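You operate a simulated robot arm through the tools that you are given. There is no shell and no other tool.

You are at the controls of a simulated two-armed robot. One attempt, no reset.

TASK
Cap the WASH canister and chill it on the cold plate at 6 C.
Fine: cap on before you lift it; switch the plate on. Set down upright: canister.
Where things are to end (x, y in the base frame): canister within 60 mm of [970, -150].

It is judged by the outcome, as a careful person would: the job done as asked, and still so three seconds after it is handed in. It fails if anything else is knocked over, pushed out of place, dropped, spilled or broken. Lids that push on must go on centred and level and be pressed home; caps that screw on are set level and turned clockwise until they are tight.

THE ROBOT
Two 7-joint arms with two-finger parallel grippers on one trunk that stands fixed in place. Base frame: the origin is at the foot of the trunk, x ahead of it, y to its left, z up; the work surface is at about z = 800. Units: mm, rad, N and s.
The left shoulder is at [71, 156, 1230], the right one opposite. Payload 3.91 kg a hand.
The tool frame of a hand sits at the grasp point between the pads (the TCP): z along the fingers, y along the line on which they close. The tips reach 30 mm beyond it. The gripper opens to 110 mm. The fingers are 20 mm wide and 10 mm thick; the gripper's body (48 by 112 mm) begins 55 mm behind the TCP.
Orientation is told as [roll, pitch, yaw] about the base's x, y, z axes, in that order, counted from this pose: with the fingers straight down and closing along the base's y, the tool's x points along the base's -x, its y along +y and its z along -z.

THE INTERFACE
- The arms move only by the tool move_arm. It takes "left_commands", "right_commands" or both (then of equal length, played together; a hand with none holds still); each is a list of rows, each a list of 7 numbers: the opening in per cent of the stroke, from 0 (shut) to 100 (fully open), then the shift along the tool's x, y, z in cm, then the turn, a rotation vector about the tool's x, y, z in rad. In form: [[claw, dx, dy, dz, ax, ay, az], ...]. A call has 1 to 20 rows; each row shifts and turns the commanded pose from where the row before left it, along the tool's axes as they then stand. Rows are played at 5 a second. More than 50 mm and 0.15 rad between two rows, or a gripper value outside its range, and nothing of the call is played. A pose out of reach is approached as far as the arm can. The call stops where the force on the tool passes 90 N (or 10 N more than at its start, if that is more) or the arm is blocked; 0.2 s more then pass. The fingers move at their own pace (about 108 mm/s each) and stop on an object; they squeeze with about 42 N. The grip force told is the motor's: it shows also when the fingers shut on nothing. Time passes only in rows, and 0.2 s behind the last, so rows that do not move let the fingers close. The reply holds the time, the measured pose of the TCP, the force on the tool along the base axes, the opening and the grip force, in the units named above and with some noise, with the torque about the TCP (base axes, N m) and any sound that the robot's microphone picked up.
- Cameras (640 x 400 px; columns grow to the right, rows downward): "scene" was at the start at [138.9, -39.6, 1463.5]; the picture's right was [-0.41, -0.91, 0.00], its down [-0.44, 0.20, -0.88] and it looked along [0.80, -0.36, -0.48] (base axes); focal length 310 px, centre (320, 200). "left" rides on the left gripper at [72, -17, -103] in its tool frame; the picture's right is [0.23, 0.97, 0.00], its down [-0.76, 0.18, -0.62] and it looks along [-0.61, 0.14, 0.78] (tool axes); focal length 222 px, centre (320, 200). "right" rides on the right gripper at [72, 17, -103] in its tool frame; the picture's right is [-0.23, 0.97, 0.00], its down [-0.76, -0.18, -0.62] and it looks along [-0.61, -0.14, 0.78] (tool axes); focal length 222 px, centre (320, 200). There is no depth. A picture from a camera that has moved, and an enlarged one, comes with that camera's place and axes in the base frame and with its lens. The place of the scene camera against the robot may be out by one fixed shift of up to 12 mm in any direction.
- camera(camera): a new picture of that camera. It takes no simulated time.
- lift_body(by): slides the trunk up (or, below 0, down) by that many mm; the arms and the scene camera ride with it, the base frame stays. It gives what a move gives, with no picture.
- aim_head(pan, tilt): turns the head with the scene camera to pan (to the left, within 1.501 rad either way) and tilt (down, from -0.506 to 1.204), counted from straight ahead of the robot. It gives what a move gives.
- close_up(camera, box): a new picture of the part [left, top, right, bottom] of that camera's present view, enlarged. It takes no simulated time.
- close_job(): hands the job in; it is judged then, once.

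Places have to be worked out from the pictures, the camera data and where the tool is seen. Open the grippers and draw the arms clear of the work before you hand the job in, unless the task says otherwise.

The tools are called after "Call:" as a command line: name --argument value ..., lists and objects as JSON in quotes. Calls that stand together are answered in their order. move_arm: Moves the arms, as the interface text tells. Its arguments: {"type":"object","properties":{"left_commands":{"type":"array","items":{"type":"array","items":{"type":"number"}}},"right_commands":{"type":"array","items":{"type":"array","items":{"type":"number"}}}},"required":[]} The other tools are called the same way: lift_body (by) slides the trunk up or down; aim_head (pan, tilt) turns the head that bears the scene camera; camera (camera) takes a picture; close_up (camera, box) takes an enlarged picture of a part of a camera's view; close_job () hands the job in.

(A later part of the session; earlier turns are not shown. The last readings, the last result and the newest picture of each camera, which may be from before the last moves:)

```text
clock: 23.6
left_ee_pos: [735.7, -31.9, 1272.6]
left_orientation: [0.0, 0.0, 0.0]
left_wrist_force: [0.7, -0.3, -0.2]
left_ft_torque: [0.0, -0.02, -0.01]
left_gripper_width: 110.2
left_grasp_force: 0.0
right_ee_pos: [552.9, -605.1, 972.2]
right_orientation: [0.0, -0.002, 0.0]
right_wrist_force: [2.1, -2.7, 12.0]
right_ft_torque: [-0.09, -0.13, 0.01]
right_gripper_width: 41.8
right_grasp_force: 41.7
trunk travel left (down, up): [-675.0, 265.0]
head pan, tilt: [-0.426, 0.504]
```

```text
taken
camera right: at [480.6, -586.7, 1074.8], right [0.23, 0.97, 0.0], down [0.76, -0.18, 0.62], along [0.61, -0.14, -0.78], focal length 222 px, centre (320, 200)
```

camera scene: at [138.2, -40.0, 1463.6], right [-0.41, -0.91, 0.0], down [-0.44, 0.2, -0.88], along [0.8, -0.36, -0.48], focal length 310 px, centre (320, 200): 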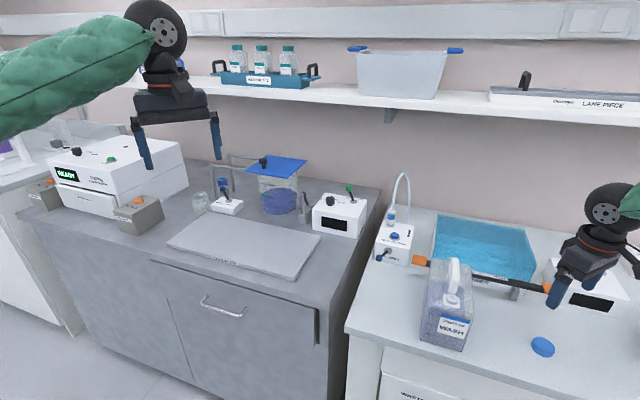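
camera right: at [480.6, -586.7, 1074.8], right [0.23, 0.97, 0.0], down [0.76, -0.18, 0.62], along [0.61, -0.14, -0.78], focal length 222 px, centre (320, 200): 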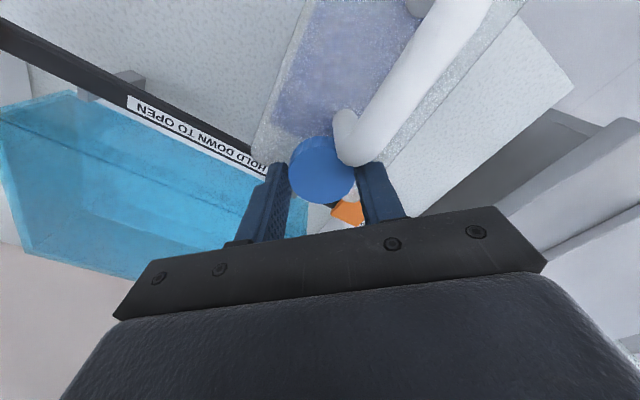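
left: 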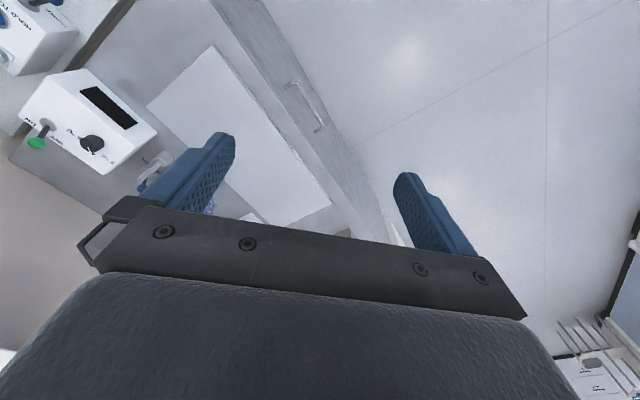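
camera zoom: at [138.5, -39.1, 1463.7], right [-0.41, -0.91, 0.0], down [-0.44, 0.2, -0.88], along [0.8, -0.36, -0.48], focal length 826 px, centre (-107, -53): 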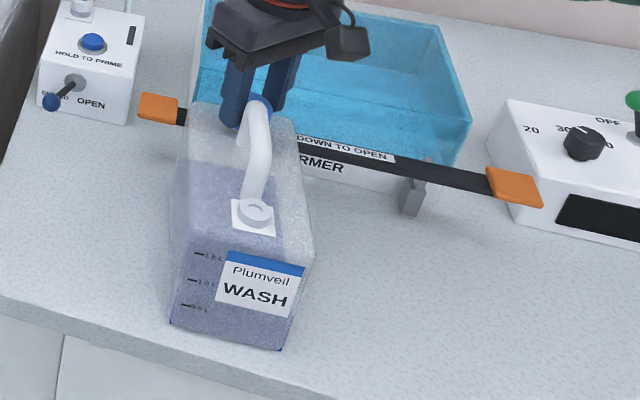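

The canister was nudged a few degrees round by the finger brushing the handle; it stands upright and the cap is over the neck. Turning clockwise moves that finger away from the handle, so I begin with a 0.6 rad clockwise turn and watch the torque.

Call:
move_arm --right_commands '[[0, 0, 0, 0, 0, 0, 0.15], [0, 0, 0, 0, 0, 0, 0.15], [0, 0, 0, 0, 0, 0, 0.15], [0, 0, 0, 0, 0, 0, 0.15], [0, 0, 0, 0, 0, 0, 0]]'

Call:
camera --camera "right"

Call:
close_up --camera "scene" --box '[360, 220, 600, 370]'

```text
clock: 24.8
left_ee_pos: [737.3, -30.5, 1273.3]
left_orientation: [0.0, -0.001, -0.001]
left_wrist_force: [-0.1, 0.0, -0.5]
left_ft_torque: [0.01, 0.0, 0.01]
left_gripper_width: 110.0
left_grasp_force: 0.1
right_ee_pos: [553.1, -602.5, 970.7]
right_orientation: [0.001, 0.0, -0.599]
right_wrist_force: [4.0, 4.9, 12.0]
right_ft_torque: [0.11, -0.16, 0.03]
right_gripper_width: 42.1
right_grasp_force: 41.9
trunk travel left (down, up): [-675.0, 265.0]
head pan, tilt: [-0.426, 0.504]
```

```text
taken
camera right: at [503.2, -547.9, 1074.4], right [0.74, 0.67, 0.0], down [0.53, -0.58, 0.62], along [0.42, -0.46, -0.78], focal length 222 px, centre (320, 200)
```

right: 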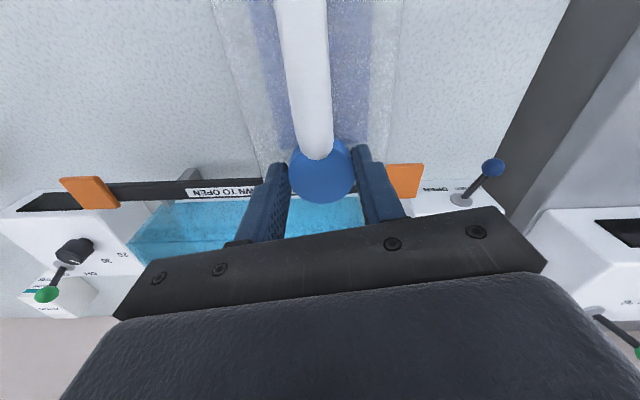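

```text
2.67 times, centred on (480, 295) of scene
camera zoom: at [138.7, -38.3, 1463.6], right [-0.41, -0.91, 0.0], down [-0.44, 0.2, -0.88], along [0.8, -0.36, -0.48], focal length 826 px, centre (-107, -53)
```

zoom: 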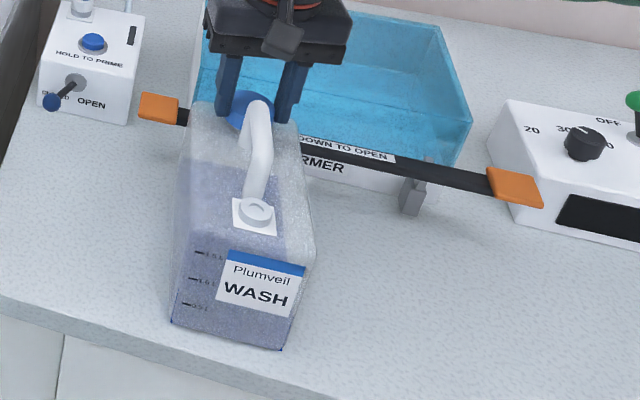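

The cap turned freely by 0.6 rad with the canister still. I trim a half millimetre against the side force and turn 0.6 rad more.

Call:
move_arm --right_commands '[[0, -0.01, 0.05, 0, 0, 0, 0.15], [0, 0, 0, 0.03, 0, 0, 0.15], [0, 0, 0, 0, 0, 0, 0.15], [0, 0, 0, 0.03, 0, 0, 0.15], [0, 0, 0, 0, 0, 0, 0]]'

Call:
camera --camera "right"

```text
clock: 26.0
left_ee_pos: [736.4, -31.6, 1272.6]
left_orientation: [0.0, -0.002, 0.001]
left_wrist_force: [0.3, 0.5, 0.3]
left_ft_torque: [0.01, -0.01, -0.02]
left_gripper_width: 110.0
left_grasp_force: 0.1
right_ee_pos: [554.8, -603.4, 969.6]
right_orientation: [0.001, -0.001, -1.2]
right_wrist_force: [6.9, 1.0, 13.9]
right_ft_torque: [-0.04, -0.23, 0.02]
right_gripper_width: 42.0
right_grasp_force: 42.2
trunk travel left (down, up): [-675.0, 265.0]
head pan, tilt: [-0.426, 0.504]
```

```text
taken
camera right: at [544.2, -528.7, 1073.8], right [0.99, 0.14, 0.0], down [0.11, -0.77, 0.62], along [0.09, -0.62, -0.78], focal length 222 px, centre (320, 200)
```

right: 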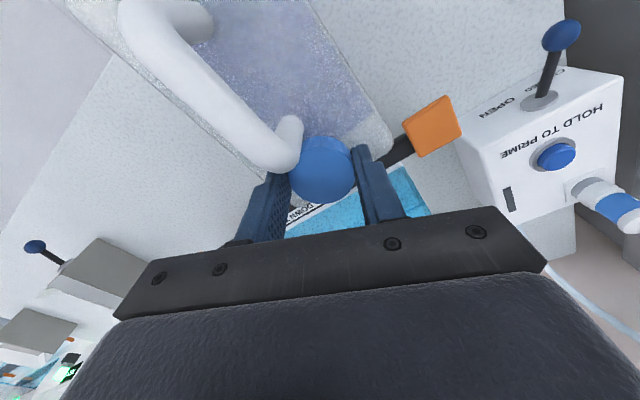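

The force followed down about 0.6 mm with the turn. The other finger is now close to the handle, so I open, turn the wrist back 1.05 rad, and regrip.

Call:
move_arm --right_commands '[[65, 0, 0, 0, 0, 0, 0], [65, 0, 0, 0, 0, 0, 0], [65, 0, 0, 0, 0, 0, -0.15], [65, 0, 0, 0, 0, 0, -0.15], [65, 0, 0, 0, 0, 0, -0.15], [65, 0, 0, 0, 0, 0, -0.15], [65, 0, 0, 0, 0, 0, -0.15], [65, 0, 0, 0, 0, 0, -0.15], [65, 0, 0, 0, 0, 0, -0.15], [65, 0, 0, 0, 0, 0, 0], [65, 0, 0, 0, 0, 0, 0]]'

Call:
camera --camera "right"

Call:
close_up --camera "scene" --box '[408, 225, 504, 285]'

```text
clock: 28.4
left_ee_pos: [737.4, -33.2, 1273.5]
left_orientation: [0.0, 0.001, 0.0]
left_wrist_force: [0.5, -0.3, 0.3]
left_ft_torque: [0.01, 0.0, -0.01]
left_gripper_width: 110.1
left_grasp_force: 0.1
right_ee_pos: [553.1, -604.4, 969.7]
right_orientation: [0.0, 0.0, -0.151]
right_wrist_force: [0.3, -0.3, -0.2]
right_ft_torque: [0.0, 0.01, -0.03]
right_gripper_width: 71.4
right_grasp_force: 0.1
trunk travel left (down, up): [-675.0, 265.0]
head pan, tilt: [-0.426, 0.504]
```

```text
taken
camera right: at [484.8, -575.6, 1073.7], right [0.37, 0.93, 0.0], down [0.73, -0.29, 0.62], along [0.58, -0.23, -0.78], focal length 222 px, centre (320, 200)
```

right: 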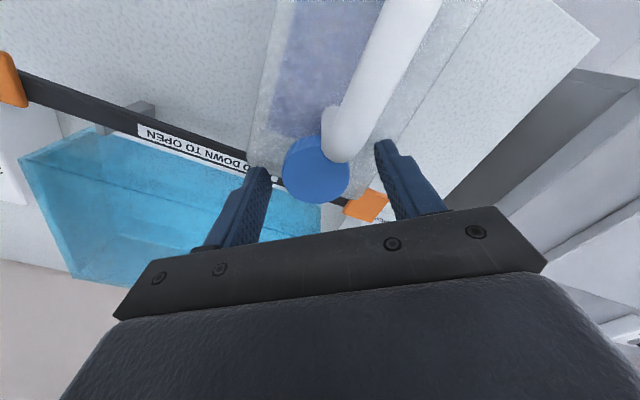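

```text
6.67 times, centred on (456, 255) of scene
camera zoom: at [139.0, -39.6, 1463.5], right [-0.41, -0.91, 0.0], down [-0.44, 0.2, -0.88], along [0.8, -0.36, -0.48], focal length 2065 px, centre (-587, -167)
```

zoom: 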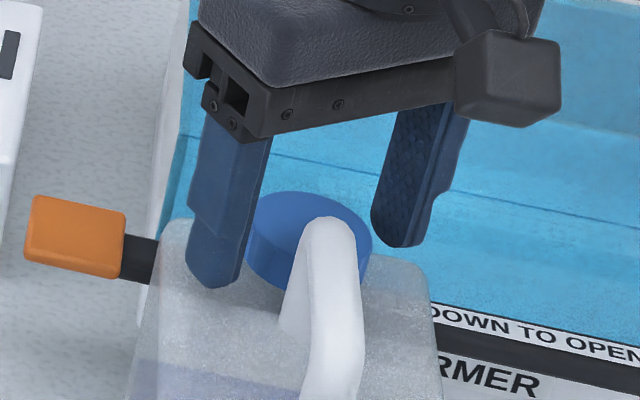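

The cap sits level on the neck, about 2.5 mm off-centre between the open fingers. I recentre by 2.5 mm, close, and turn another 1.05 rad clockwise with slight downward follow.

Call:
move_arm --right_commands '[[65, 0, -0.25, 0, 0, 0, 0], [0, 0, 0, 0, 0, 0, 0], [0, 0, 0, 0, 0, 0, 0], [0, 0, 0, 0.1, 0, 0, 0], [0, 0, 0, 0, 0, 0, 0.15], [0, 0, 0, 0.02, 0, 0, 0.15], [0, 0, 0, 0.02, 0, 0, 0.15], [0, 0, 0, 0.02, 0, 0, 0.15], [0, 0, 0, 0.02, 0, 0, 0.15], [0, 0, 0, 0.02, 0, 0, 0.15], [0, 0, 0, 0.0, 0, 0, 0.15], [0, 0, 0, 0, 0, 0, 0]]'

Call:
camera --camera "right"

Call:
close_up --camera "scene" --box '[360, 220, 600, 370]'

```text
clock: 31.0
left_ee_pos: [736.9, -31.7, 1271.9]
left_orientation: [0.0, 0.0, 0.001]
left_wrist_force: [0.3, 0.3, -0.2]
left_ft_torque: [0.0, 0.01, 0.02]
left_gripper_width: 110.0
left_grasp_force: 0.0
right_ee_pos: [553.3, -604.8, 968.3]
right_orientation: [-0.001, 0.001, -1.2]
right_wrist_force: [7.0, 1.1, 14.3]
right_ft_torque: [-0.01, -0.22, 0.01]
right_gripper_width: 41.4
right_grasp_force: 41.7
trunk travel left (down, up): [-675.0, 265.0]
head pan, tilt: [-0.426, 0.504]
```

```text
taken
camera right: at [543.1, -531.6, 1072.3], right [0.99, 0.14, 0.0], down [0.11, -0.77, 0.62], along [0.09, -0.62, -0.78], focal length 222 px, centre (320, 200)
```

right: 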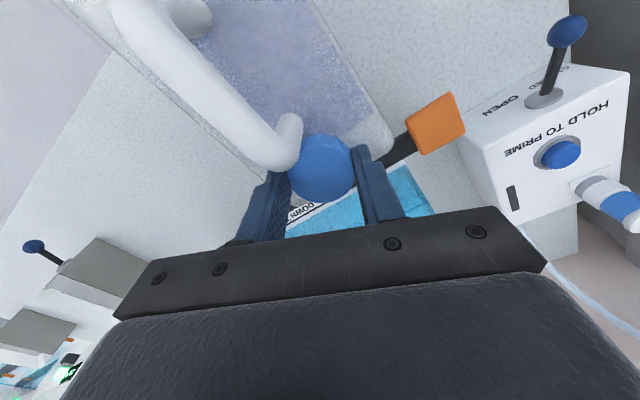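

```text
2.67 times, centred on (480, 295) of scene
camera zoom: at [138.9, -38.7, 1463.6], right [-0.41, -0.91, 0.0], down [-0.44, 0.2, -0.88], along [0.8, -0.36, -0.48], focal length 826 px, centre (-107, -53)
```

zoom: 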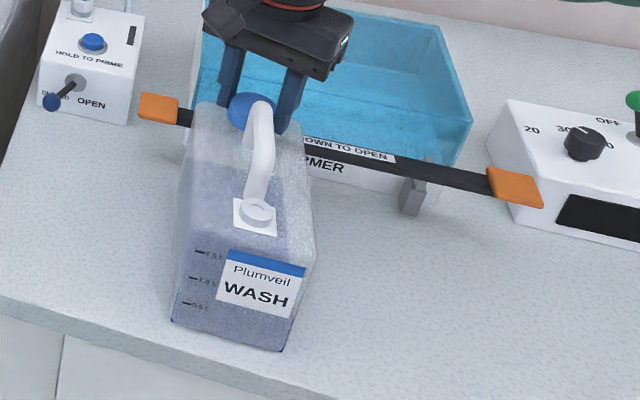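

The stroke turned smoothly at a steady 14 N with no twist resistance yet. I repeat the release–return–regrip stroke, this time without extra lowering during the turn, to see whether the thread draws the cap down.

Call:
move_arm --right_commands '[[65, 0, 0, 0, 0, 0, 0], [65, 0, 0, 0, 0, 0, 0], [65, 0, 0, 0, 0, 0, -0.15], [65, 0, 0, 0, 0, 0, -0.15], [65, 0, 0, 0, 0, 0, -0.15], [65, 0, 0, 0, 0, 0, -0.15], [65, 0, 0, 0, 0, 0, -0.15], [65, 0, 0, 0, 0, 0, -0.15], [65, 0, 0, 0, 0, 0, -0.15], [0, 0, 0, 0, 0, 0, 0], [0, 0, 0, 0, 0, 0, 0], [0, 0, 0, 0, 0, 0, 0]]'

Call:
close_up --camera "right" --box '[240, 90, 400, 190]'

Call:
move_arm --right_commands '[[0, 0, 0, 0.1, 0, 0, 0], [0, 0, 0, 0, 0, 0, 0]]'

Call:
move_arm --right_commands '[[0, 0, 0, 0, 0, 0, 0.15], [0, 0, 0, 0.0, 0, 0, 0.15], [0, 0, 0, 0.0, 0, 0, 0.15], [0, 0, 0, 0.0, 0, 0, 0.15], [0, 0, 0, 0.0, 0, 0, 0.15], [0, 0, 0, 0.0, 0, 0, 0.15], [0, 0, 0, 0.0, 0, 0, 0.15], [0, 0, 0, 0, 0, 0, 0]]'

```text
clock: 33.6
left_ee_pos: [736.9, -32.6, 1273.1]
left_orientation: [0.0, 0.0, -0.002]
left_wrist_force: [-0.3, 0.1, -0.5]
left_ft_torque: [0.01, 0.0, -0.02]
left_gripper_width: 110.1
left_grasp_force: 0.1
right_ee_pos: [553.7, -607.2, 967.2]
right_orientation: [-0.001, 0.0, -0.149]
right_wrist_force: [0.0, -1.2, 0.3]
right_ft_torque: [-0.02, -0.03, 0.02]
right_gripper_width: 41.6
right_grasp_force: 42.2
trunk travel left (down, up): [-675.0, 265.0]
head pan, tilt: [-0.426, 0.504]
```

```text
4.00 times, centred on (320, 140) of right
camera zoom: at [484.4, -578.1, 1071.5], right [0.37, 0.93, 0.0], down [0.73, -0.29, 0.62], along [0.58, -0.23, -0.78], focal length 888 px, centre (320, 440)
```

zoom: 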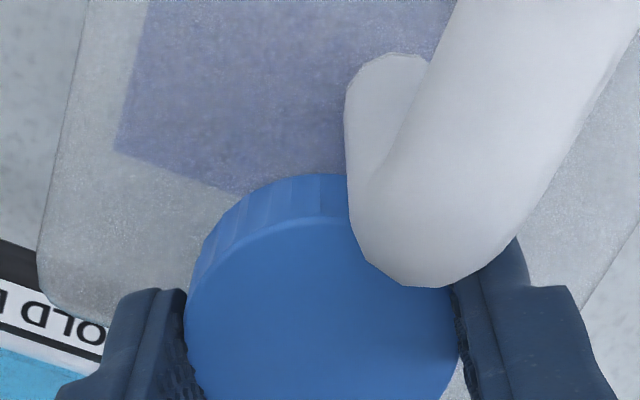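

```text
clock: 34.2
left_ee_pos: [735.4, -32.1, 1271.4]
left_orientation: [0.0, 0.0, 0.0]
left_wrist_force: [0.7, -0.3, 1.1]
left_ft_torque: [-0.02, 0.02, -0.02]
left_gripper_width: 110.0
left_grasp_force: 0.0
right_ee_pos: [554.3, -605.6, 968.0]
right_orientation: [-0.001, -0.001, -0.15]
right_wrist_force: [4.4, 1.9, 6.4]
right_ft_torque: [0.01, -0.12, 0.02]
right_gripper_width: 41.5
right_grasp_force: 41.7
trunk travel left (down, up): [-675.0, 265.0]
head pan, tilt: [-0.426, 0.504]
```

```text
clock: 36.0
left_ee_pos: [736.4, -33.7, 1272.1]
left_orientation: [0.0, 0.001, 0.0]
left_wrist_force: [0.1, 0.2, 0.0]
left_ft_torque: [0.02, -0.03, 0.0]
left_gripper_width: 109.8
left_grasp_force: 0.2
right_ee_pos: [551.9, -605.1, 967.3]
right_orientation: [0.002, -0.002, -1.201]
right_wrist_force: [-1.5, -0.6, -0.2]
right_ft_torque: [-0.02, 0.05, 0.26]
right_gripper_width: 41.4
right_grasp_force: 41.9
trunk travel left (down, up): [-675.0, 265.0]
head pan, tilt: [-0.426, 0.504]
```

The force dropped to zero while a resisting torque of 0.26 N·m appeared: the thread is engaging and drawing the cap down. I do the next stroke.

Call:
move_arm --right_commands '[[65, 0, 0, 0, 0, 0, 0], [65, 0, 0, 0, 0, 0, 0], [65, 0, 0, 0, 0, 0, -0.15], [65, 0, 0, 0, 0, 0, -0.15], [65, 0, 0, 0, 0, 0, -0.15], [65, 0, 0, 0, 0, 0, -0.15], [65, 0, 0, 0, 0, 0, -0.15], [65, 0, 0, 0, 0, 0, -0.15], [65, 0, 0, 0, 0, 0, -0.15], [0, 0, 0, 0, 0, 0, 0], [0, 0, 0, 0, 0, 0, 0], [0, 0, 0, 0.05, 0, 0, 0]]'

Call:
move_arm --right_commands '[[0, 0, 0, 0, 0, 0, 0.15], [0, 0, 0, 0.0, 0, 0, 0.15], [0, 0, 0, 0.0, 0, 0, 0.15], [0, 0, 0, 0, 0, 0, 0]]'

Call:
move_arm --right_commands '[[0, 0, 0, 0.0, 0, 0, 0.15], [0, 0, 0, 0.0, 0, 0, 0.15], [0, 0, 0, 0.0, 0, 0, 0.15], [0, 0, 0, 0.0, 0, 0, 0.15], [0, 0, 0, 0, 0, 0, 0]]'

Call:
close_up --camera "scene" --box '[360, 220, 600, 370]'

Call:
camera --camera "right"

```text
clock: 38.6
left_ee_pos: [736.2, -33.6, 1271.7]
left_orientation: [0.0, 0.0, 0.0]
left_wrist_force: [-0.1, 0.2, 0.3]
left_ft_torque: [0.0, 0.0, 0.02]
left_gripper_width: 109.9
left_grasp_force: 0.0
right_ee_pos: [552.4, -606.8, 967.1]
right_orientation: [0.0, 0.001, -0.15]
right_wrist_force: [0.3, -1.8, 0.6]
right_ft_torque: [-0.07, 0.02, 0.04]
right_gripper_width: 41.8
right_grasp_force: 42.2
trunk travel left (down, up): [-675.0, 265.0]
head pan, tilt: [-0.426, 0.504]
```

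```text
clock: 39.6
left_ee_pos: [735.8, -33.4, 1272.5]
left_orientation: [0.0, -0.001, 0.001]
left_wrist_force: [0.3, 0.4, -0.3]
left_ft_torque: [0.02, 0.03, 0.01]
left_gripper_width: 110.0
left_grasp_force: 0.1
right_ee_pos: [553.5, -605.8, 967.1]
right_orientation: [0.0, 0.0, -0.6]
right_wrist_force: [-0.3, 0.9, -0.4]
right_ft_torque: [-0.03, -0.02, 0.22]
right_gripper_width: 41.8
right_grasp_force: 42.2
trunk travel left (down, up): [-675.0, 265.0]
head pan, tilt: [-0.426, 0.504]
```

```text
clock: 40.8
left_ee_pos: [736.4, -31.5, 1272.5]
left_orientation: [-0.002, 0.001, 0.001]
left_wrist_force: [0.4, 0.2, 0.5]
left_ft_torque: [-0.03, -0.02, 0.0]
left_gripper_width: 109.9
left_grasp_force: 0.0
right_ee_pos: [552.4, -604.9, 967.1]
right_orientation: [0.0, 0.001, -1.201]
right_wrist_force: [-8.8, 18.2, -0.9]
right_ft_torque: [0.82, 0.36, 0.36]
right_gripper_width: 41.7
right_grasp_force: 42.3
trunk travel left (down, up): [-675.0, 265.0]
head pan, tilt: [-0.426, 0.504]
```

```text
2.67 times, centred on (480, 295) of scene
camera zoom: at [138.2, -38.1, 1463.6], right [-0.41, -0.91, 0.0], down [-0.44, 0.2, -0.88], along [0.8, -0.36, -0.48], focal length 826 px, centre (-107, -53)
```

zoom: 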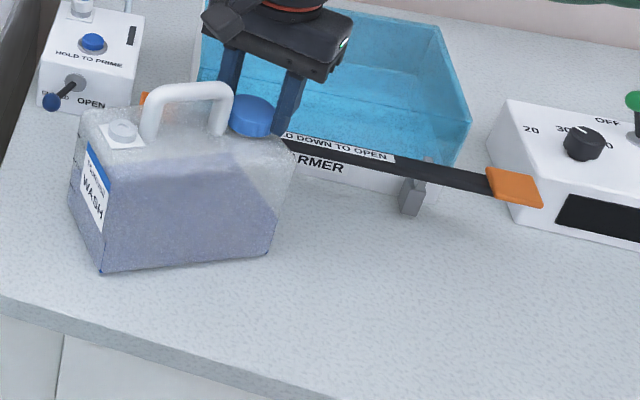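

```text
taken
camera right: at [542.4, -530.7, 1071.1], right [0.99, 0.14, 0.0], down [0.11, -0.77, 0.62], along [0.09, -0.62, -0.78], focal length 222 px, centre (320, 200)
```

right: 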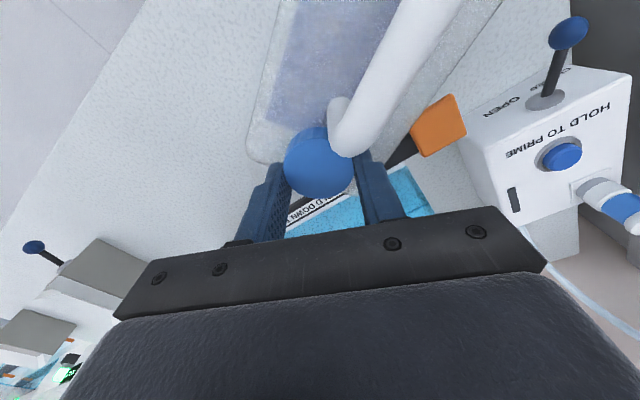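

The whole canister now turned with the cap (about 70° clockwise), and a sideways force of 20 N appeared. I check whether it is touching the warmer's lever before doing anything.

Call:
close_up --camera "scene" --box '[370, 225, 482, 295]'

Call:
close_up --camera "right" --box '[240, 50, 480, 200]'

```text
5.71 times, centred on (426, 260) of scene
camera zoom: at [138.2, -38.1, 1463.6], right [-0.41, -0.91, 0.0], down [-0.44, 0.2, -0.88], along [0.8, -0.36, -0.48], focal length 1770 px, centre (-286, -143)
```

zoom: 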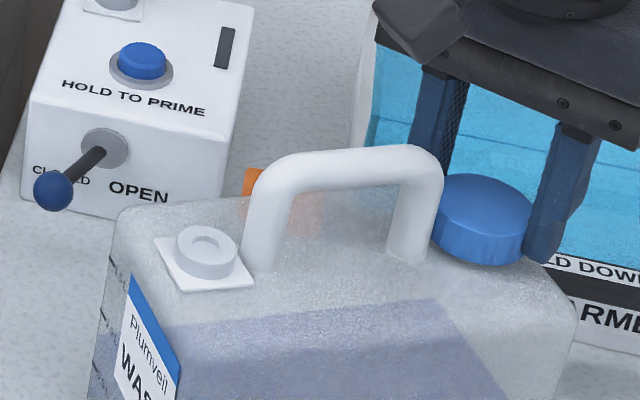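

```text
2.67 times, centred on (360, 125) of right
camera zoom: at [542.4, -530.7, 1071.1], right [0.99, 0.14, 0.0], down [0.11, -0.77, 0.62], along [0.09, -0.62, -0.78], focal length 592 px, centre (213, 400)
```

zoom: 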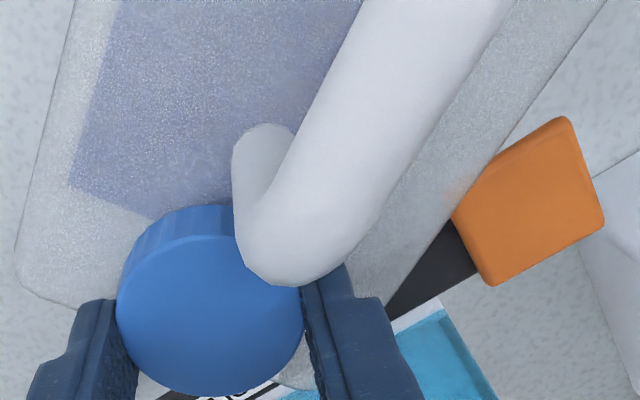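

The canister's side now leans on the warmer's orange paddle. I release the cap and raise the right hand straight up, so I can then steady the canister by its handle with the left hand for the final tightening.

Call:
move_arm --right_commands '[[75, 0, 0, 0, 0, 0, 0], [75, 0, 0, 0, 0, 0, 0], [75, 0, 0, 0, 0, 0, 0], [75, 0, 0, -2, 0, 0, 0], [75, 0, 0, -3, 0, 0, 0], [75, 0, 0, -4, 0, 0, 0], [75, 0, 0, -4, 0, 0, 0], [75, 0, 0, 0, 0, 0, 0]]'

Call:
camera --camera "right"

Call:
close_up --camera "scene" --box '[370, 220, 530, 320]'

```text
clock: 42.6
left_ee_pos: [738.5, -32.7, 1272.6]
left_orientation: [0.0, 0.003, 0.0]
left_wrist_force: [-0.3, -0.2, 0.5]
left_ft_torque: [-0.03, 0.02, -0.03]
left_gripper_width: 109.9
left_grasp_force: 0.1
right_ee_pos: [552.2, -607.5, 1097.8]
right_orientation: [-0.003, 0.002, -1.198]
right_wrist_force: [0.8, 0.4, 0.0]
right_ft_torque: [0.03, 0.05, -0.05]
right_gripper_width: 82.5
right_grasp_force: 0.0
trunk travel left (down, up): [-675.0, 265.0]
head pan, tilt: [-0.426, 0.504]
```

```text
taken
camera right: at [542.1, -533.8, 1201.9], right [0.99, 0.14, 0.0], down [0.11, -0.77, 0.62], along [0.09, -0.62, -0.78], focal length 222 px, centre (320, 200)
```

right: 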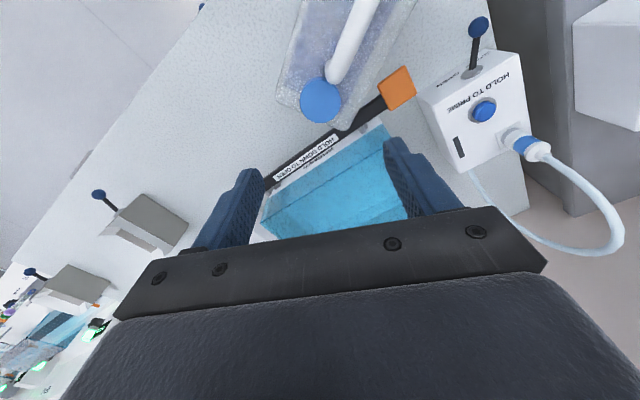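

```text
4.00 times, centred on (450, 270) of scene
camera zoom: at [139.5, -40.1, 1463.4], right [-0.41, -0.91, 0.0], down [-0.44, 0.2, -0.88], along [0.8, -0.36, -0.48], focal length 1239 px, centre (-200, -80)
```

zoom: 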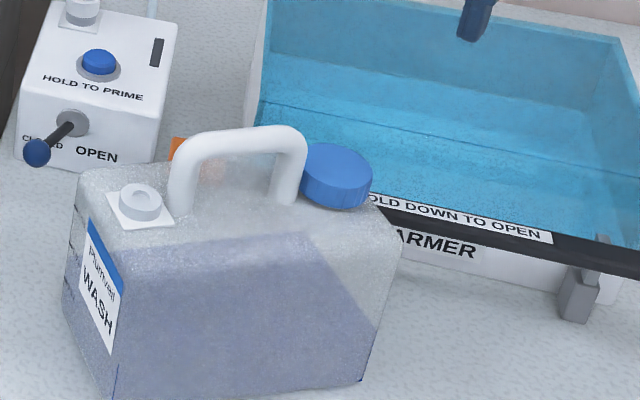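

The cap sits level and the canister stands upright, handle running from the neck toward bearing ≈79°. I'll steady it with the left hand: first bring the left hand to about (585,-420,1150), well clear of the right hand.

Call:
move_arm --left_commands '[[100, 1.51, -3.87, 1.22, 0, 0, 0], [100, 1.51, -3.87, 1.22, 0, 0, 0], [100, 1.51, -3.87, 1.22, 0, 0, 0], [100, 1.51, -3.87, 1.22, 0, 0, 0], [100, 1.51, -3.87, 1.22, 0, 0, 0], [100, 1.51, -3.87, 1.22, 0, 0, 0], [100, 1.51, -3.87, 1.22, 0, 0, 0], [100, 1.51, -3.87, 1.22, 0, 0, 0], [100, 1.51, -3.87, 1.22, 0, 0, 0], [100, 1.51, -3.87, 1.22, 0, 0, 0], [100, 0, 0, 0, 0, 0, 0]]'

Call:
camera --camera "scene"

Call:
camera --camera "left"

```text
clock: 45.0
left_ee_pos: [581.3, -420.5, 1148.8]
left_orientation: [0.0, 0.0, 0.0]
left_wrist_force: [-0.4, 0.5, -0.2]
left_ft_torque: [-0.05, 0.01, -0.01]
left_gripper_width: 109.8
left_grasp_force: 0.0
right_ee_pos: [552.2, -606.8, 1098.5]
right_orientation: [0.003, -0.001, -1.2]
right_wrist_force: [0.8, -0.3, 0.6]
right_ft_torque: [0.03, 0.03, 0.0]
right_gripper_width: 82.5
right_grasp_force: 0.1
trunk travel left (down, up): [-675.0, 265.0]
head pan, tilt: [-0.426, 0.504]
```

```text
taken
camera scene: at [139.3, -38.5, 1463.5], right [-0.41, -0.91, 0.0], down [-0.44, 0.2, -0.88], along [0.8, -0.36, -0.48], focal length 310 px, centre (320, 200)
```

scene: 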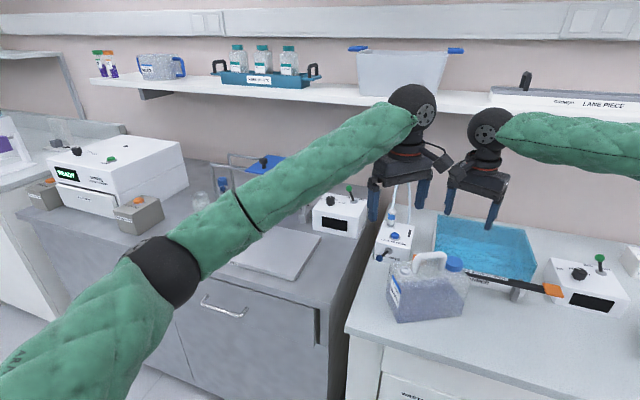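

```text
taken
camera left: at [510.5, -436.3, 1252.4], right [-0.23, 0.97, 0.0], down [0.76, 0.18, 0.62], along [0.61, 0.14, -0.78], focal length 222 px, centre (320, 200)
```

left: 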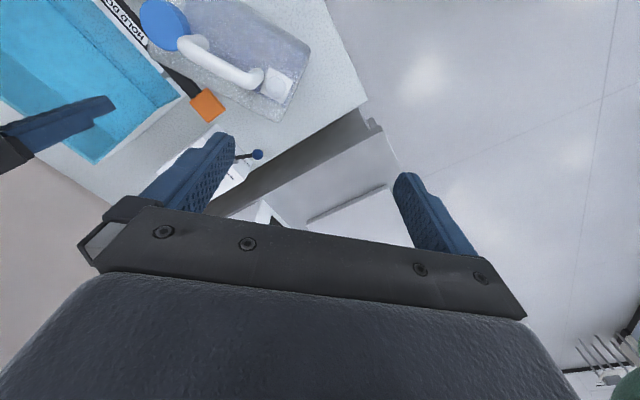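

From the left camera the ring reads (581,-476) and the handle axis bearing ≈78°. I now yaw the left hand by -1.76 rad so the fingers straddle the handle, then tilt it 0.7 rad away from the right hand.

Call:
move_arm --left_commands '[[100, 0, 0, 0, 0, 0, 0.147], [100, 0, 0, 0, 0, 0, 0.147], [100, 0, 0, 0, 0, 0, 0.147], [100, 0, 0, 0, 0, 0, 0.147], [100, 0, 0, 0, 0, 0, 0.147], [100, 0, 0, 0, 0, 0, 0.147], [100, 0, 0, 0, 0, 0, 0.147], [100, 0, 0, 0, 0, 0, 0.147], [100, 0, 0, 0, 0, 0, 0.147], [100, 0, 0, 0, 0, 0, 0.147], [100, 0, 0, 0, 0, 0, 0.147], [100, 0, 0, 0, 0, 0, 0.147], [100, 0, 0, 0, 0, 0, 0]]'

Call:
move_arm --left_commands '[[100, 0, 0, 0, 0, -0.14, 0], [100, 0, 0, 0, 0, -0.14, 0], [100, 0, 0, 0, 0, -0.14, 0], [100, 0, 0, 0, 0, -0.14, 0], [100, 0, 0, 0, 0, -0.14, 0], [100, 0, 0, 0, 0, 0, 0]]'

Call:
camera --camera "left"

Call:
camera --camera "scene"

```text
clock: 47.8
left_ee_pos: [584.6, -420.2, 1150.2]
left_orientation: [-0.001, 0.002, -1.765]
left_wrist_force: [-0.3, -0.4, 0.5]
left_ft_torque: [0.0, -0.01, 0.02]
left_gripper_width: 110.0
left_grasp_force: 0.1
right_ee_pos: [552.1, -607.5, 1097.9]
right_orientation: [-0.001, 0.001, -1.2]
right_wrist_force: [-0.8, -0.5, -0.7]
right_ft_torque: [0.01, 0.0, 0.02]
right_gripper_width: 82.6
right_grasp_force: 0.0
trunk travel left (down, up): [-675.0, 265.0]
head pan, tilt: [-0.426, 0.504]
```

```text
clock: 49.2
left_ee_pos: [586.1, -420.6, 1150.9]
left_orientation: [0.0, -0.703, -1.763]
left_wrist_force: [0.4, 0.7, -0.3]
left_ft_torque: [-0.02, -0.02, 0.0]
left_gripper_width: 110.0
left_grasp_force: 0.2
right_ee_pos: [551.7, -607.4, 1098.4]
right_orientation: [0.0, 0.001, -1.199]
right_wrist_force: [-0.7, 0.3, 1.1]
right_ft_torque: [-0.01, 0.02, 0.01]
right_gripper_width: 82.5
right_grasp_force: 0.0
trunk travel left (down, up): [-675.0, 265.0]
head pan, tilt: [-0.426, 0.504]
```

```text
taken
camera left: at [593.1, -297.5, 1182.6], right [0.99, -0.02, -0.15], down [0.14, -0.21, 0.97], along [-0.05, -0.98, -0.21], focal length 222 px, centre (320, 200)
```

left: 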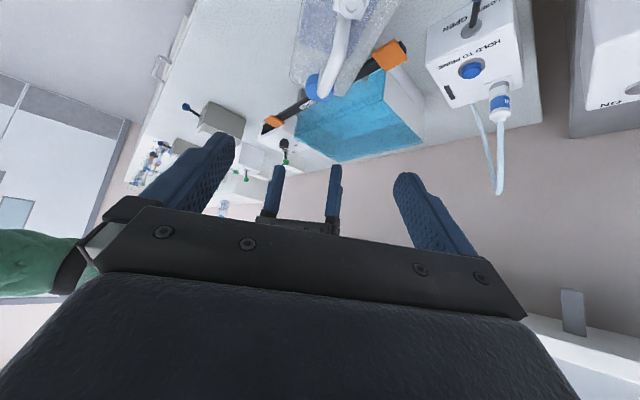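

```text
taken
camera scene: at [138.7, -40.2, 1463.5], right [-0.41, -0.91, 0.0], down [-0.44, 0.2, -0.88], along [0.8, -0.36, -0.48], focal length 310 px, centre (320, 200)
```

scene: 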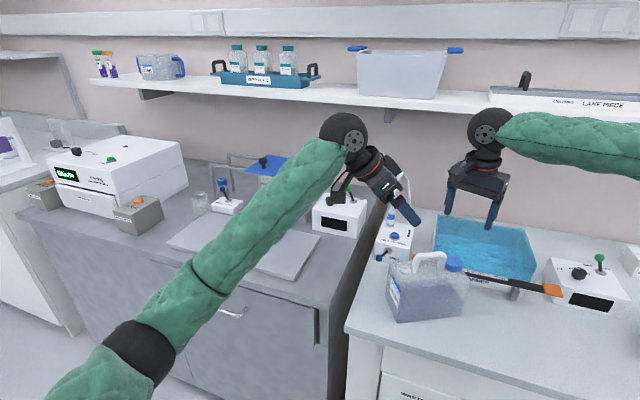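

The left hand is in the tilted pose, well clear of the right. I move it to about 90 mm short of the handle and take a close look.

Call:
move_arm --left_commands '[[100, 0.95, 0, 3.86, 0, 0, 0], [100, 0.95, 0, 3.86, 0, 0, 0], [100, 0.95, 0, 3.86, 0, 0, 0], [100, 0, 0, 0, 0, 0, 0]]'

Call:
camera --camera "left"

Call:
close_up --camera "scene" --box '[340, 160, 532, 280]'

```text
clock: 50.2
left_ee_pos: [574.4, -473.6, 1044.4]
left_orientation: [0.0, -0.7, -1.765]
left_wrist_force: [0.4, 0.5, -0.3]
left_ft_torque: [0.0, -0.03, 0.03]
left_gripper_width: 109.9
left_grasp_force: 0.0
right_ee_pos: [552.1, -607.9, 1098.4]
right_orientation: [0.0, -0.001, -1.197]
right_wrist_force: [0.8, 0.8, 0.1]
right_ft_torque: [-0.01, -0.03, 0.02]
right_gripper_width: 82.5
right_grasp_force: 0.0
trunk travel left (down, up): [-675.0, 265.0]
head pan, tilt: [-0.426, 0.504]
```

```text
taken
camera left: at [582.2, -350.5, 1076.2], right [0.99, -0.02, -0.15], down [0.14, -0.21, 0.97], along [-0.05, -0.98, -0.21], focal length 222 px, centre (320, 200)
```

left: 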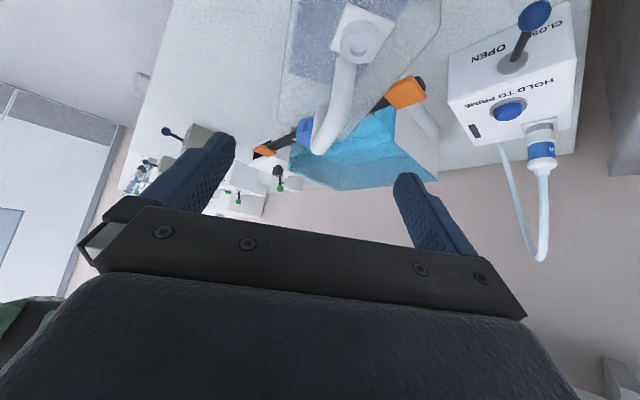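

```text
3.33 times, centred on (436, 220) of scene
camera zoom: at [138.9, -39.4, 1463.5], right [-0.41, -0.91, 0.0], down [-0.44, 0.2, -0.88], along [0.8, -0.36, -0.48], focal length 1033 px, centre (-67, 133)
```

zoom: 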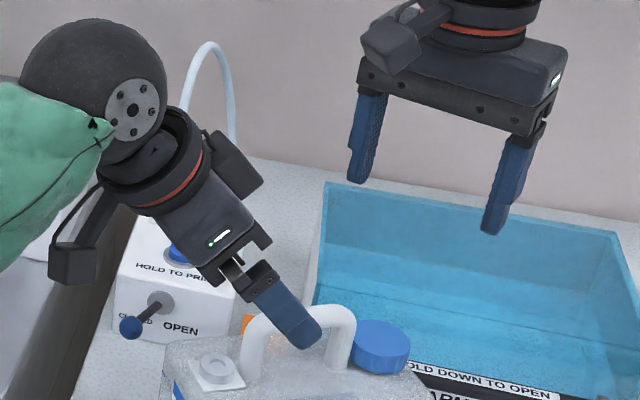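

Call:
close_up --camera "left" --box '[240, 0, 432, 160]'

```text
2.50 times, centred on (336, 80) of left
camera zoom: at [582.2, -350.5, 1076.2], right [0.99, -0.02, -0.15], down [0.14, -0.21, 0.97], along [-0.05, -0.98, -0.21], focal length 555 px, centre (280, 500)
```

zoom: 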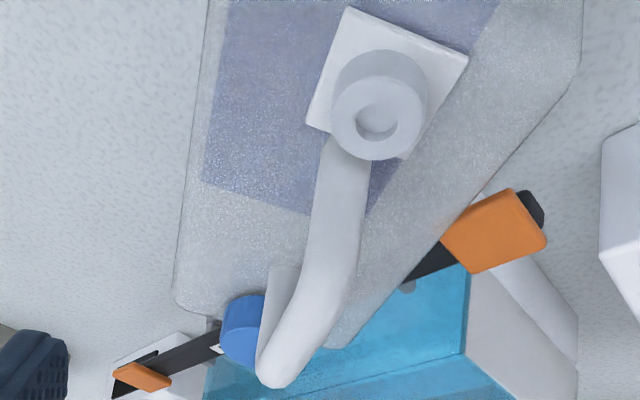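

The handle bar's middle lies at about (574,-531,975), 11 mm to the side of my approach line. I correct sideways, approach 70 mm along the tool, and check.

Call:
move_arm --left_commands '[[100, 0, 1.15, 0, 0, 0, 0], [100, 0, 0, 2.5, 0, 0, 0], [100, 0, 0, 2.5, 0, 0, 0], [100, 0, 0, 2.0, 0, 0, 0], [100, 0, 0, 0, 0, 0, 0], [100, 0, 0, 0, 0, 0, 0]]'

Call:
camera --camera "left"

Call:
close_up --camera "scene" --box '[380, 210, 508, 290]'

```text
clock: 51.6
left_ee_pos: [577.6, -517.5, 988.5]
left_orientation: [-0.001, -0.7, -1.764]
left_wrist_force: [0.0, -0.3, -0.2]
left_ft_torque: [0.0, 0.01, 0.01]
left_gripper_width: 109.9
left_grasp_force: 0.1
right_ee_pos: [551.9, -607.1, 1098.1]
right_orientation: [0.0, -0.002, -1.198]
right_wrist_force: [0.2, 1.4, 0.1]
right_ft_torque: [0.01, -0.02, -0.02]
right_gripper_width: 82.5
right_grasp_force: 0.0
trunk travel left (down, up): [-675.0, 265.0]
head pan, tilt: [-0.426, 0.504]
```

```text
taken
camera left: at [584.5, -395.1, 1021.5], right [0.99, -0.02, -0.15], down [0.14, -0.21, 0.97], along [-0.05, -0.98, -0.21], focal length 222 px, centre (320, 200)
```

left: 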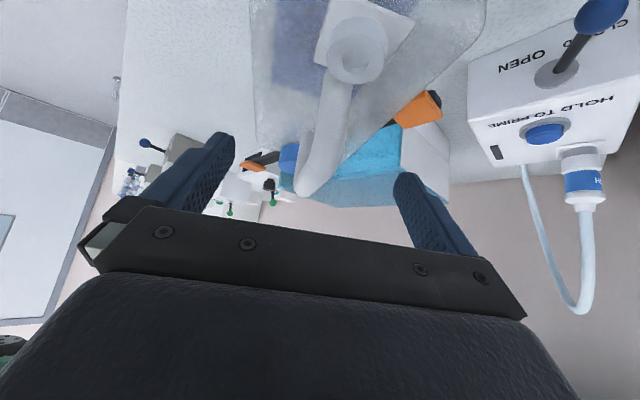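

```text
5.00 times, centred on (444, 250) of scene
camera zoom: at [138.9, -40.0, 1463.5], right [-0.41, -0.91, 0.0], down [-0.44, 0.2, -0.88], along [0.8, -0.36, -0.48], focal length 1549 px, centre (-300, -50)
```

zoom: 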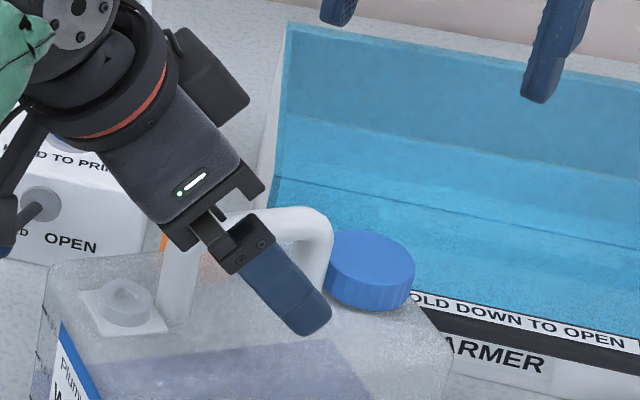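

The handle bar lies between the fingers just below the TCP. I move 10 mm down onto it (toward the ring side, away from the cap) and close the left gripper.

Call:
move_arm --left_commands '[[100, 0.5, 0, 0.25, 0, 0, 0], [100, 0.5, 0, 0.25, 0, 0, 0], [100, 0, 0, 0, 0, 0, 0], [50, 0, 0, 0, 0, 0, 0], [30, 0, 0, 0, 0, 0, 0], [0, 0, 0, 0, 0, 0, 0], [0, 0, 0, 0, 0, 0, 0], [0, 0, 0, 0, 0, 0, 0]]'

Call:
camera --camera "left"

Call:
close_up --camera "scene" --box '[370, 220, 530, 320]'

Call:
camera --camera "right"

```text
clock: 53.4
left_ee_pos: [577.6, -514.6, 978.1]
left_orientation: [0.0, -0.701, -1.763]
left_wrist_force: [-6.2, 2.6, 0.4]
left_ft_torque: [0.15, 0.07, -1.04]
left_gripper_width: 18.6
left_grasp_force: 41.7
right_ee_pos: [551.1, -607.8, 1099.2]
right_orientation: [0.002, -0.001, -1.2]
right_wrist_force: [-1.0, -0.5, -0.6]
right_ft_torque: [0.0, 0.0, -0.01]
right_gripper_width: 82.3
right_grasp_force: 0.1
trunk travel left (down, up): [-675.0, 265.0]
head pan, tilt: [-0.426, 0.504]
```

```text
taken
camera left: at [584.8, -391.8, 1010.9], right [0.99, -0.02, -0.15], down [0.14, -0.21, 0.97], along [-0.05, -0.98, -0.21], focal length 222 px, centre (320, 200)
```

left: 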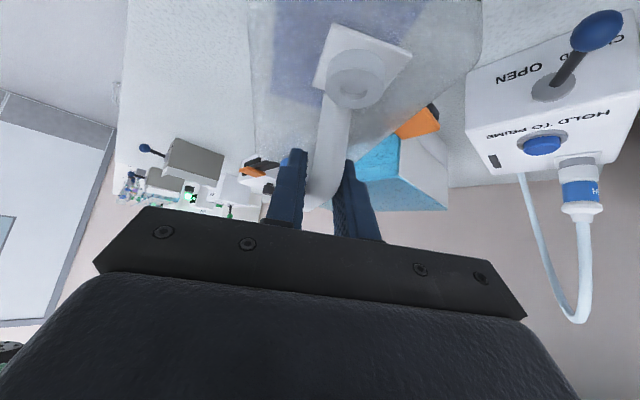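

```text
4.00 times, centred on (450, 270) of scene
camera zoom: at [138.3, -39.8, 1463.5], right [-0.41, -0.91, 0.0], down [-0.44, 0.2, -0.88], along [0.8, -0.36, -0.48], focal length 1239 px, centre (-200, -80)
```

zoom: 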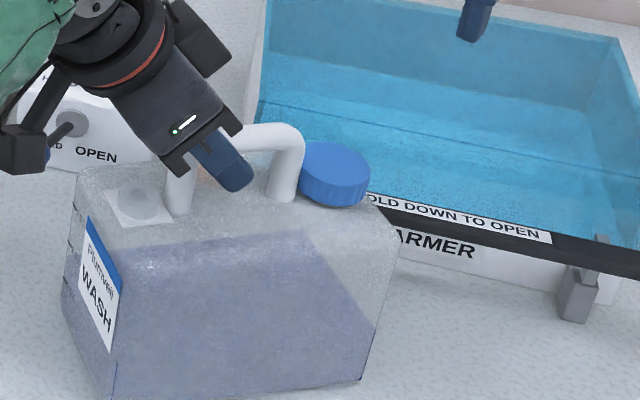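

```text
taken
camera right: at [541.2, -533.6, 1202.3], right [0.99, 0.14, 0.0], down [0.11, -0.77, 0.62], along [0.09, -0.62, -0.78], focal length 222 px, centre (320, 200)
```

right: 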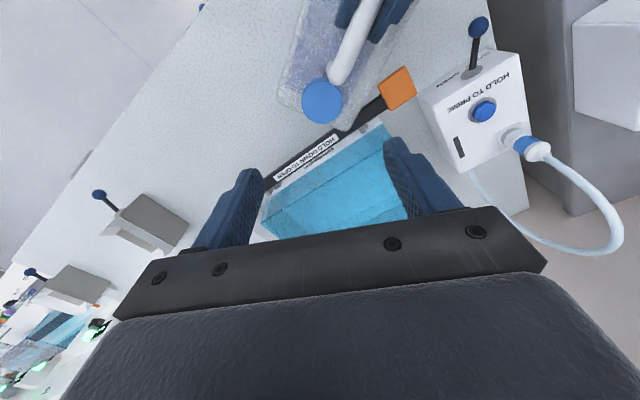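

The left hand holds the handle (18.6 mm). I drag the canister 25 mm in -x along the bench, without lifting, to clear it of the warmer's paddle.

Call:
move_arm --left_commands '[[0, -0.12, -0.82, 0.1, 0, 0, 0], [0, -0.12, -0.82, 0.1, 0, 0, 0], [0, -0.12, -0.82, 0.1, 0, 0, 0], [0, 0, 0, 0, 0, 0, 0], [0, 0, 0, 0, 0, 0, 0]]'

Call:
camera --camera "right"

Call:
close_up --camera "scene" --box '[360, 220, 600, 370]'

```text
clock: 54.6
left_ee_pos: [554.4, -512.6, 979.2]
left_orientation: [-0.001, -0.697, -1.763]
left_wrist_force: [0.2, -0.3, -1.2]
left_ft_torque: [0.24, -0.04, 0.01]
left_gripper_width: 16.9
left_grasp_force: 42.3
right_ee_pos: [552.1, -608.5, 1098.2]
right_orientation: [0.001, 0.002, -1.199]
right_wrist_force: [-0.4, 0.8, -1.3]
right_ft_torque: [0.01, -0.05, 0.01]
right_gripper_width: 82.6
right_grasp_force: 0.0
trunk travel left (down, up): [-675.0, 265.0]
head pan, tilt: [-0.426, 0.504]
```

```text
taken
camera right: at [542.0, -534.0, 1201.6], right [0.99, 0.14, 0.0], down [0.11, -0.77, 0.62], along [0.09, -0.62, -0.78], focal length 222 px, centre (320, 200)
```

right: 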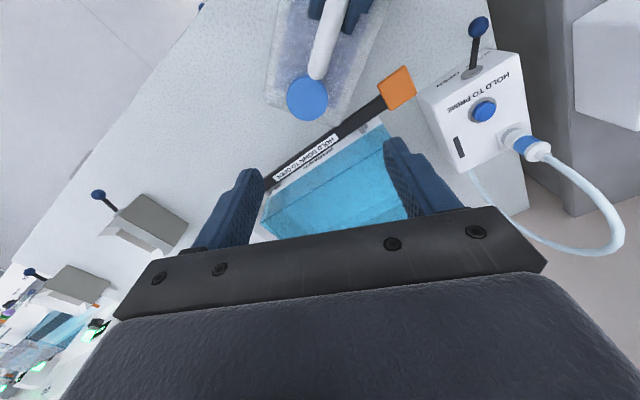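

```text
2.67 times, centred on (480, 295) of scene
camera zoom: at [139.3, -40.4, 1463.4], right [-0.41, -0.91, 0.0], down [-0.44, 0.2, -0.88], along [0.8, -0.36, -0.48], focal length 826 px, centre (-107, -53)
```

zoom: 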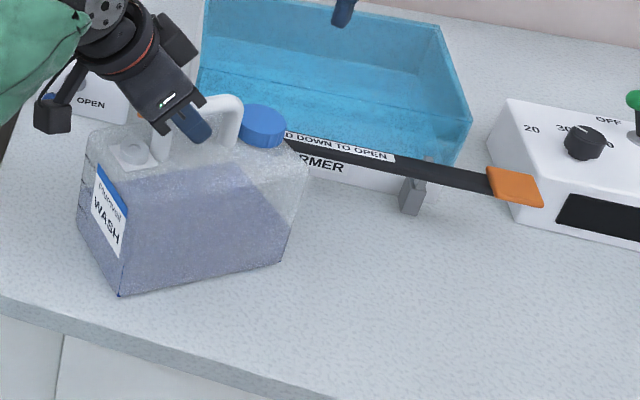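

The canister is clear of the paddle and the left hand is aligned with the handle (forces near zero). The cap is now near (538,-600). I test in the air whether the right wrist can turn further clockwise to yaw ≈-2.4, the range needed with the handle at this bearing.

Call:
move_arm --right_commands '[[75, 0, 0, 0, 0, 0, 0.15], [75, 0, 0, 0, 0, 0, 0.15], [75, 0, 0, 0, 0, 0, 0.15], [75, 0, 0, 0, 0, 0, 0.15], [75, 0, 0, 0, 0, 0, 0.15], [75, 0, 0, 0, 0, 0, 0.15], [75, 0, 0, 0, 0, 0, 0.15], [75, 0, 0, 0, 0, 0, 0.15], [75, 0, 0, 0, 0, 0, 0]]'

Call:
camera --camera "right"

```text
clock: 56.6
left_ee_pos: [555.0, -512.1, 980.4]
left_orientation: [-0.001, -0.701, -1.761]
left_wrist_force: [0.4, 0.1, 0.6]
left_ft_torque: [0.23, -0.04, 0.05]
left_gripper_width: 16.6
left_grasp_force: 42.2
right_ee_pos: [552.0, -607.2, 1095.4]
right_orientation: [-0.002, 0.0, -2.399]
right_wrist_force: [-0.3, 0.0, -0.2]
right_ft_torque: [-0.03, 0.0, 0.02]
right_gripper_width: 82.2
right_grasp_force: 0.0
trunk travel left (down, up): [-675.0, 265.0]
head pan, tilt: [-0.426, 0.504]
```

```text
taken
camera right: at [617.9, -569.8, 1199.7], right [0.49, -0.87, 0.0], down [-0.68, -0.38, 0.62], along [-0.54, -0.3, -0.78], focal length 222 px, centre (320, 200)
```

right: 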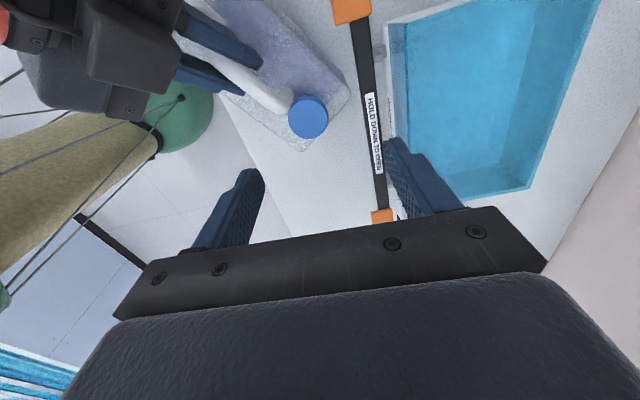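

The wrist reaches -2.4 rad freely, and the cap reads (539,-599). I return to yaw -1.1, shift over the cap, and check.

Call:
move_arm --right_commands '[[75, 0, 0, 0, 0, 0, -0.1444], [75, 0, 0, 0, 0, 0, -0.1444], [75, 0, 0, 0, 0, 0, -0.1444], [75, 0, 0, 0, 0, 0, -0.1444], [75, 0, 0, 0, 0, 0, -0.1444], [75, 0, 0, 0, 0, 0, -0.1444], [75, 0, 0, 0, 0, 0, -0.1444], [75, 0, 0, 0, 0, 0, -0.1444], [75, 0, 0, 0, 0, 0, -0.1444], [75, 1.27, -0.96, 0, 0, 0, 0], [75, 0, 0, 3, 0, 0, 0], [75, 0, 0, 3, 0, 0, 0], [75, 0, 0, 0, 0, 0, 0]]'

Call:
camera --camera "right"

Call:
close_up --camera "scene" --box '[370, 190, 530, 290]'

```text
clock: 59.4
left_ee_pos: [553.6, -513.4, 980.0]
left_orientation: [-0.004, -0.701, -1.763]
left_wrist_force: [0.4, -0.3, 0.4]
left_ft_torque: [0.23, -0.05, 0.0]
left_gripper_width: 16.5
left_grasp_force: 42.1
right_ee_pos: [537.9, -601.1, 1035.5]
right_orientation: [-0.001, 0.002, -1.1]
right_wrist_force: [-0.2, -0.6, -0.1]
right_ft_torque: [0.01, 0.02, -0.01]
right_gripper_width: 82.4
right_grasp_force: 0.0
trunk travel left (down, up): [-675.0, 265.0]
head pan, tilt: [-0.426, 0.504]
```

```text
taken
camera right: at [520.9, -527.0, 1138.9], right [0.97, 0.24, 0.0], down [0.19, -0.76, 0.62], along [0.15, -0.6, -0.78], focal length 222 px, centre (320, 200)
```

right: 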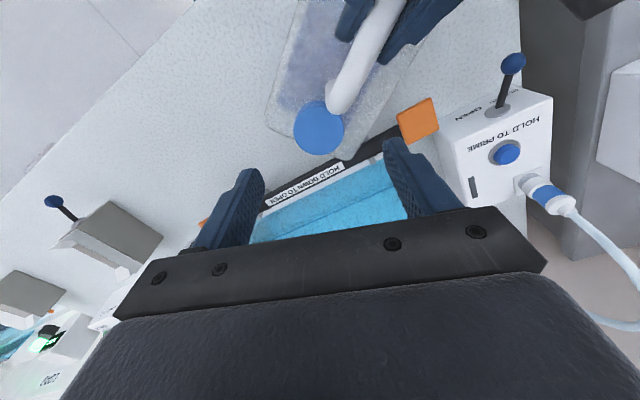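

```text
4.00 times, centred on (450, 240) of scene
camera zoom: at [139.3, -40.1, 1463.5], right [-0.41, -0.91, 0.0], down [-0.44, 0.2, -0.88], along [0.8, -0.36, -0.48], focal length 1239 px, centre (-200, 40)
```

zoom: 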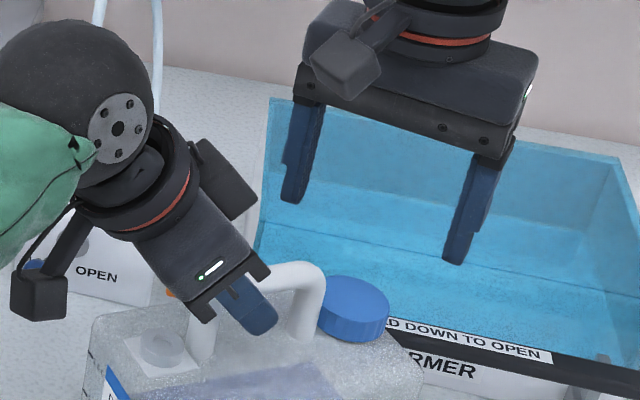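

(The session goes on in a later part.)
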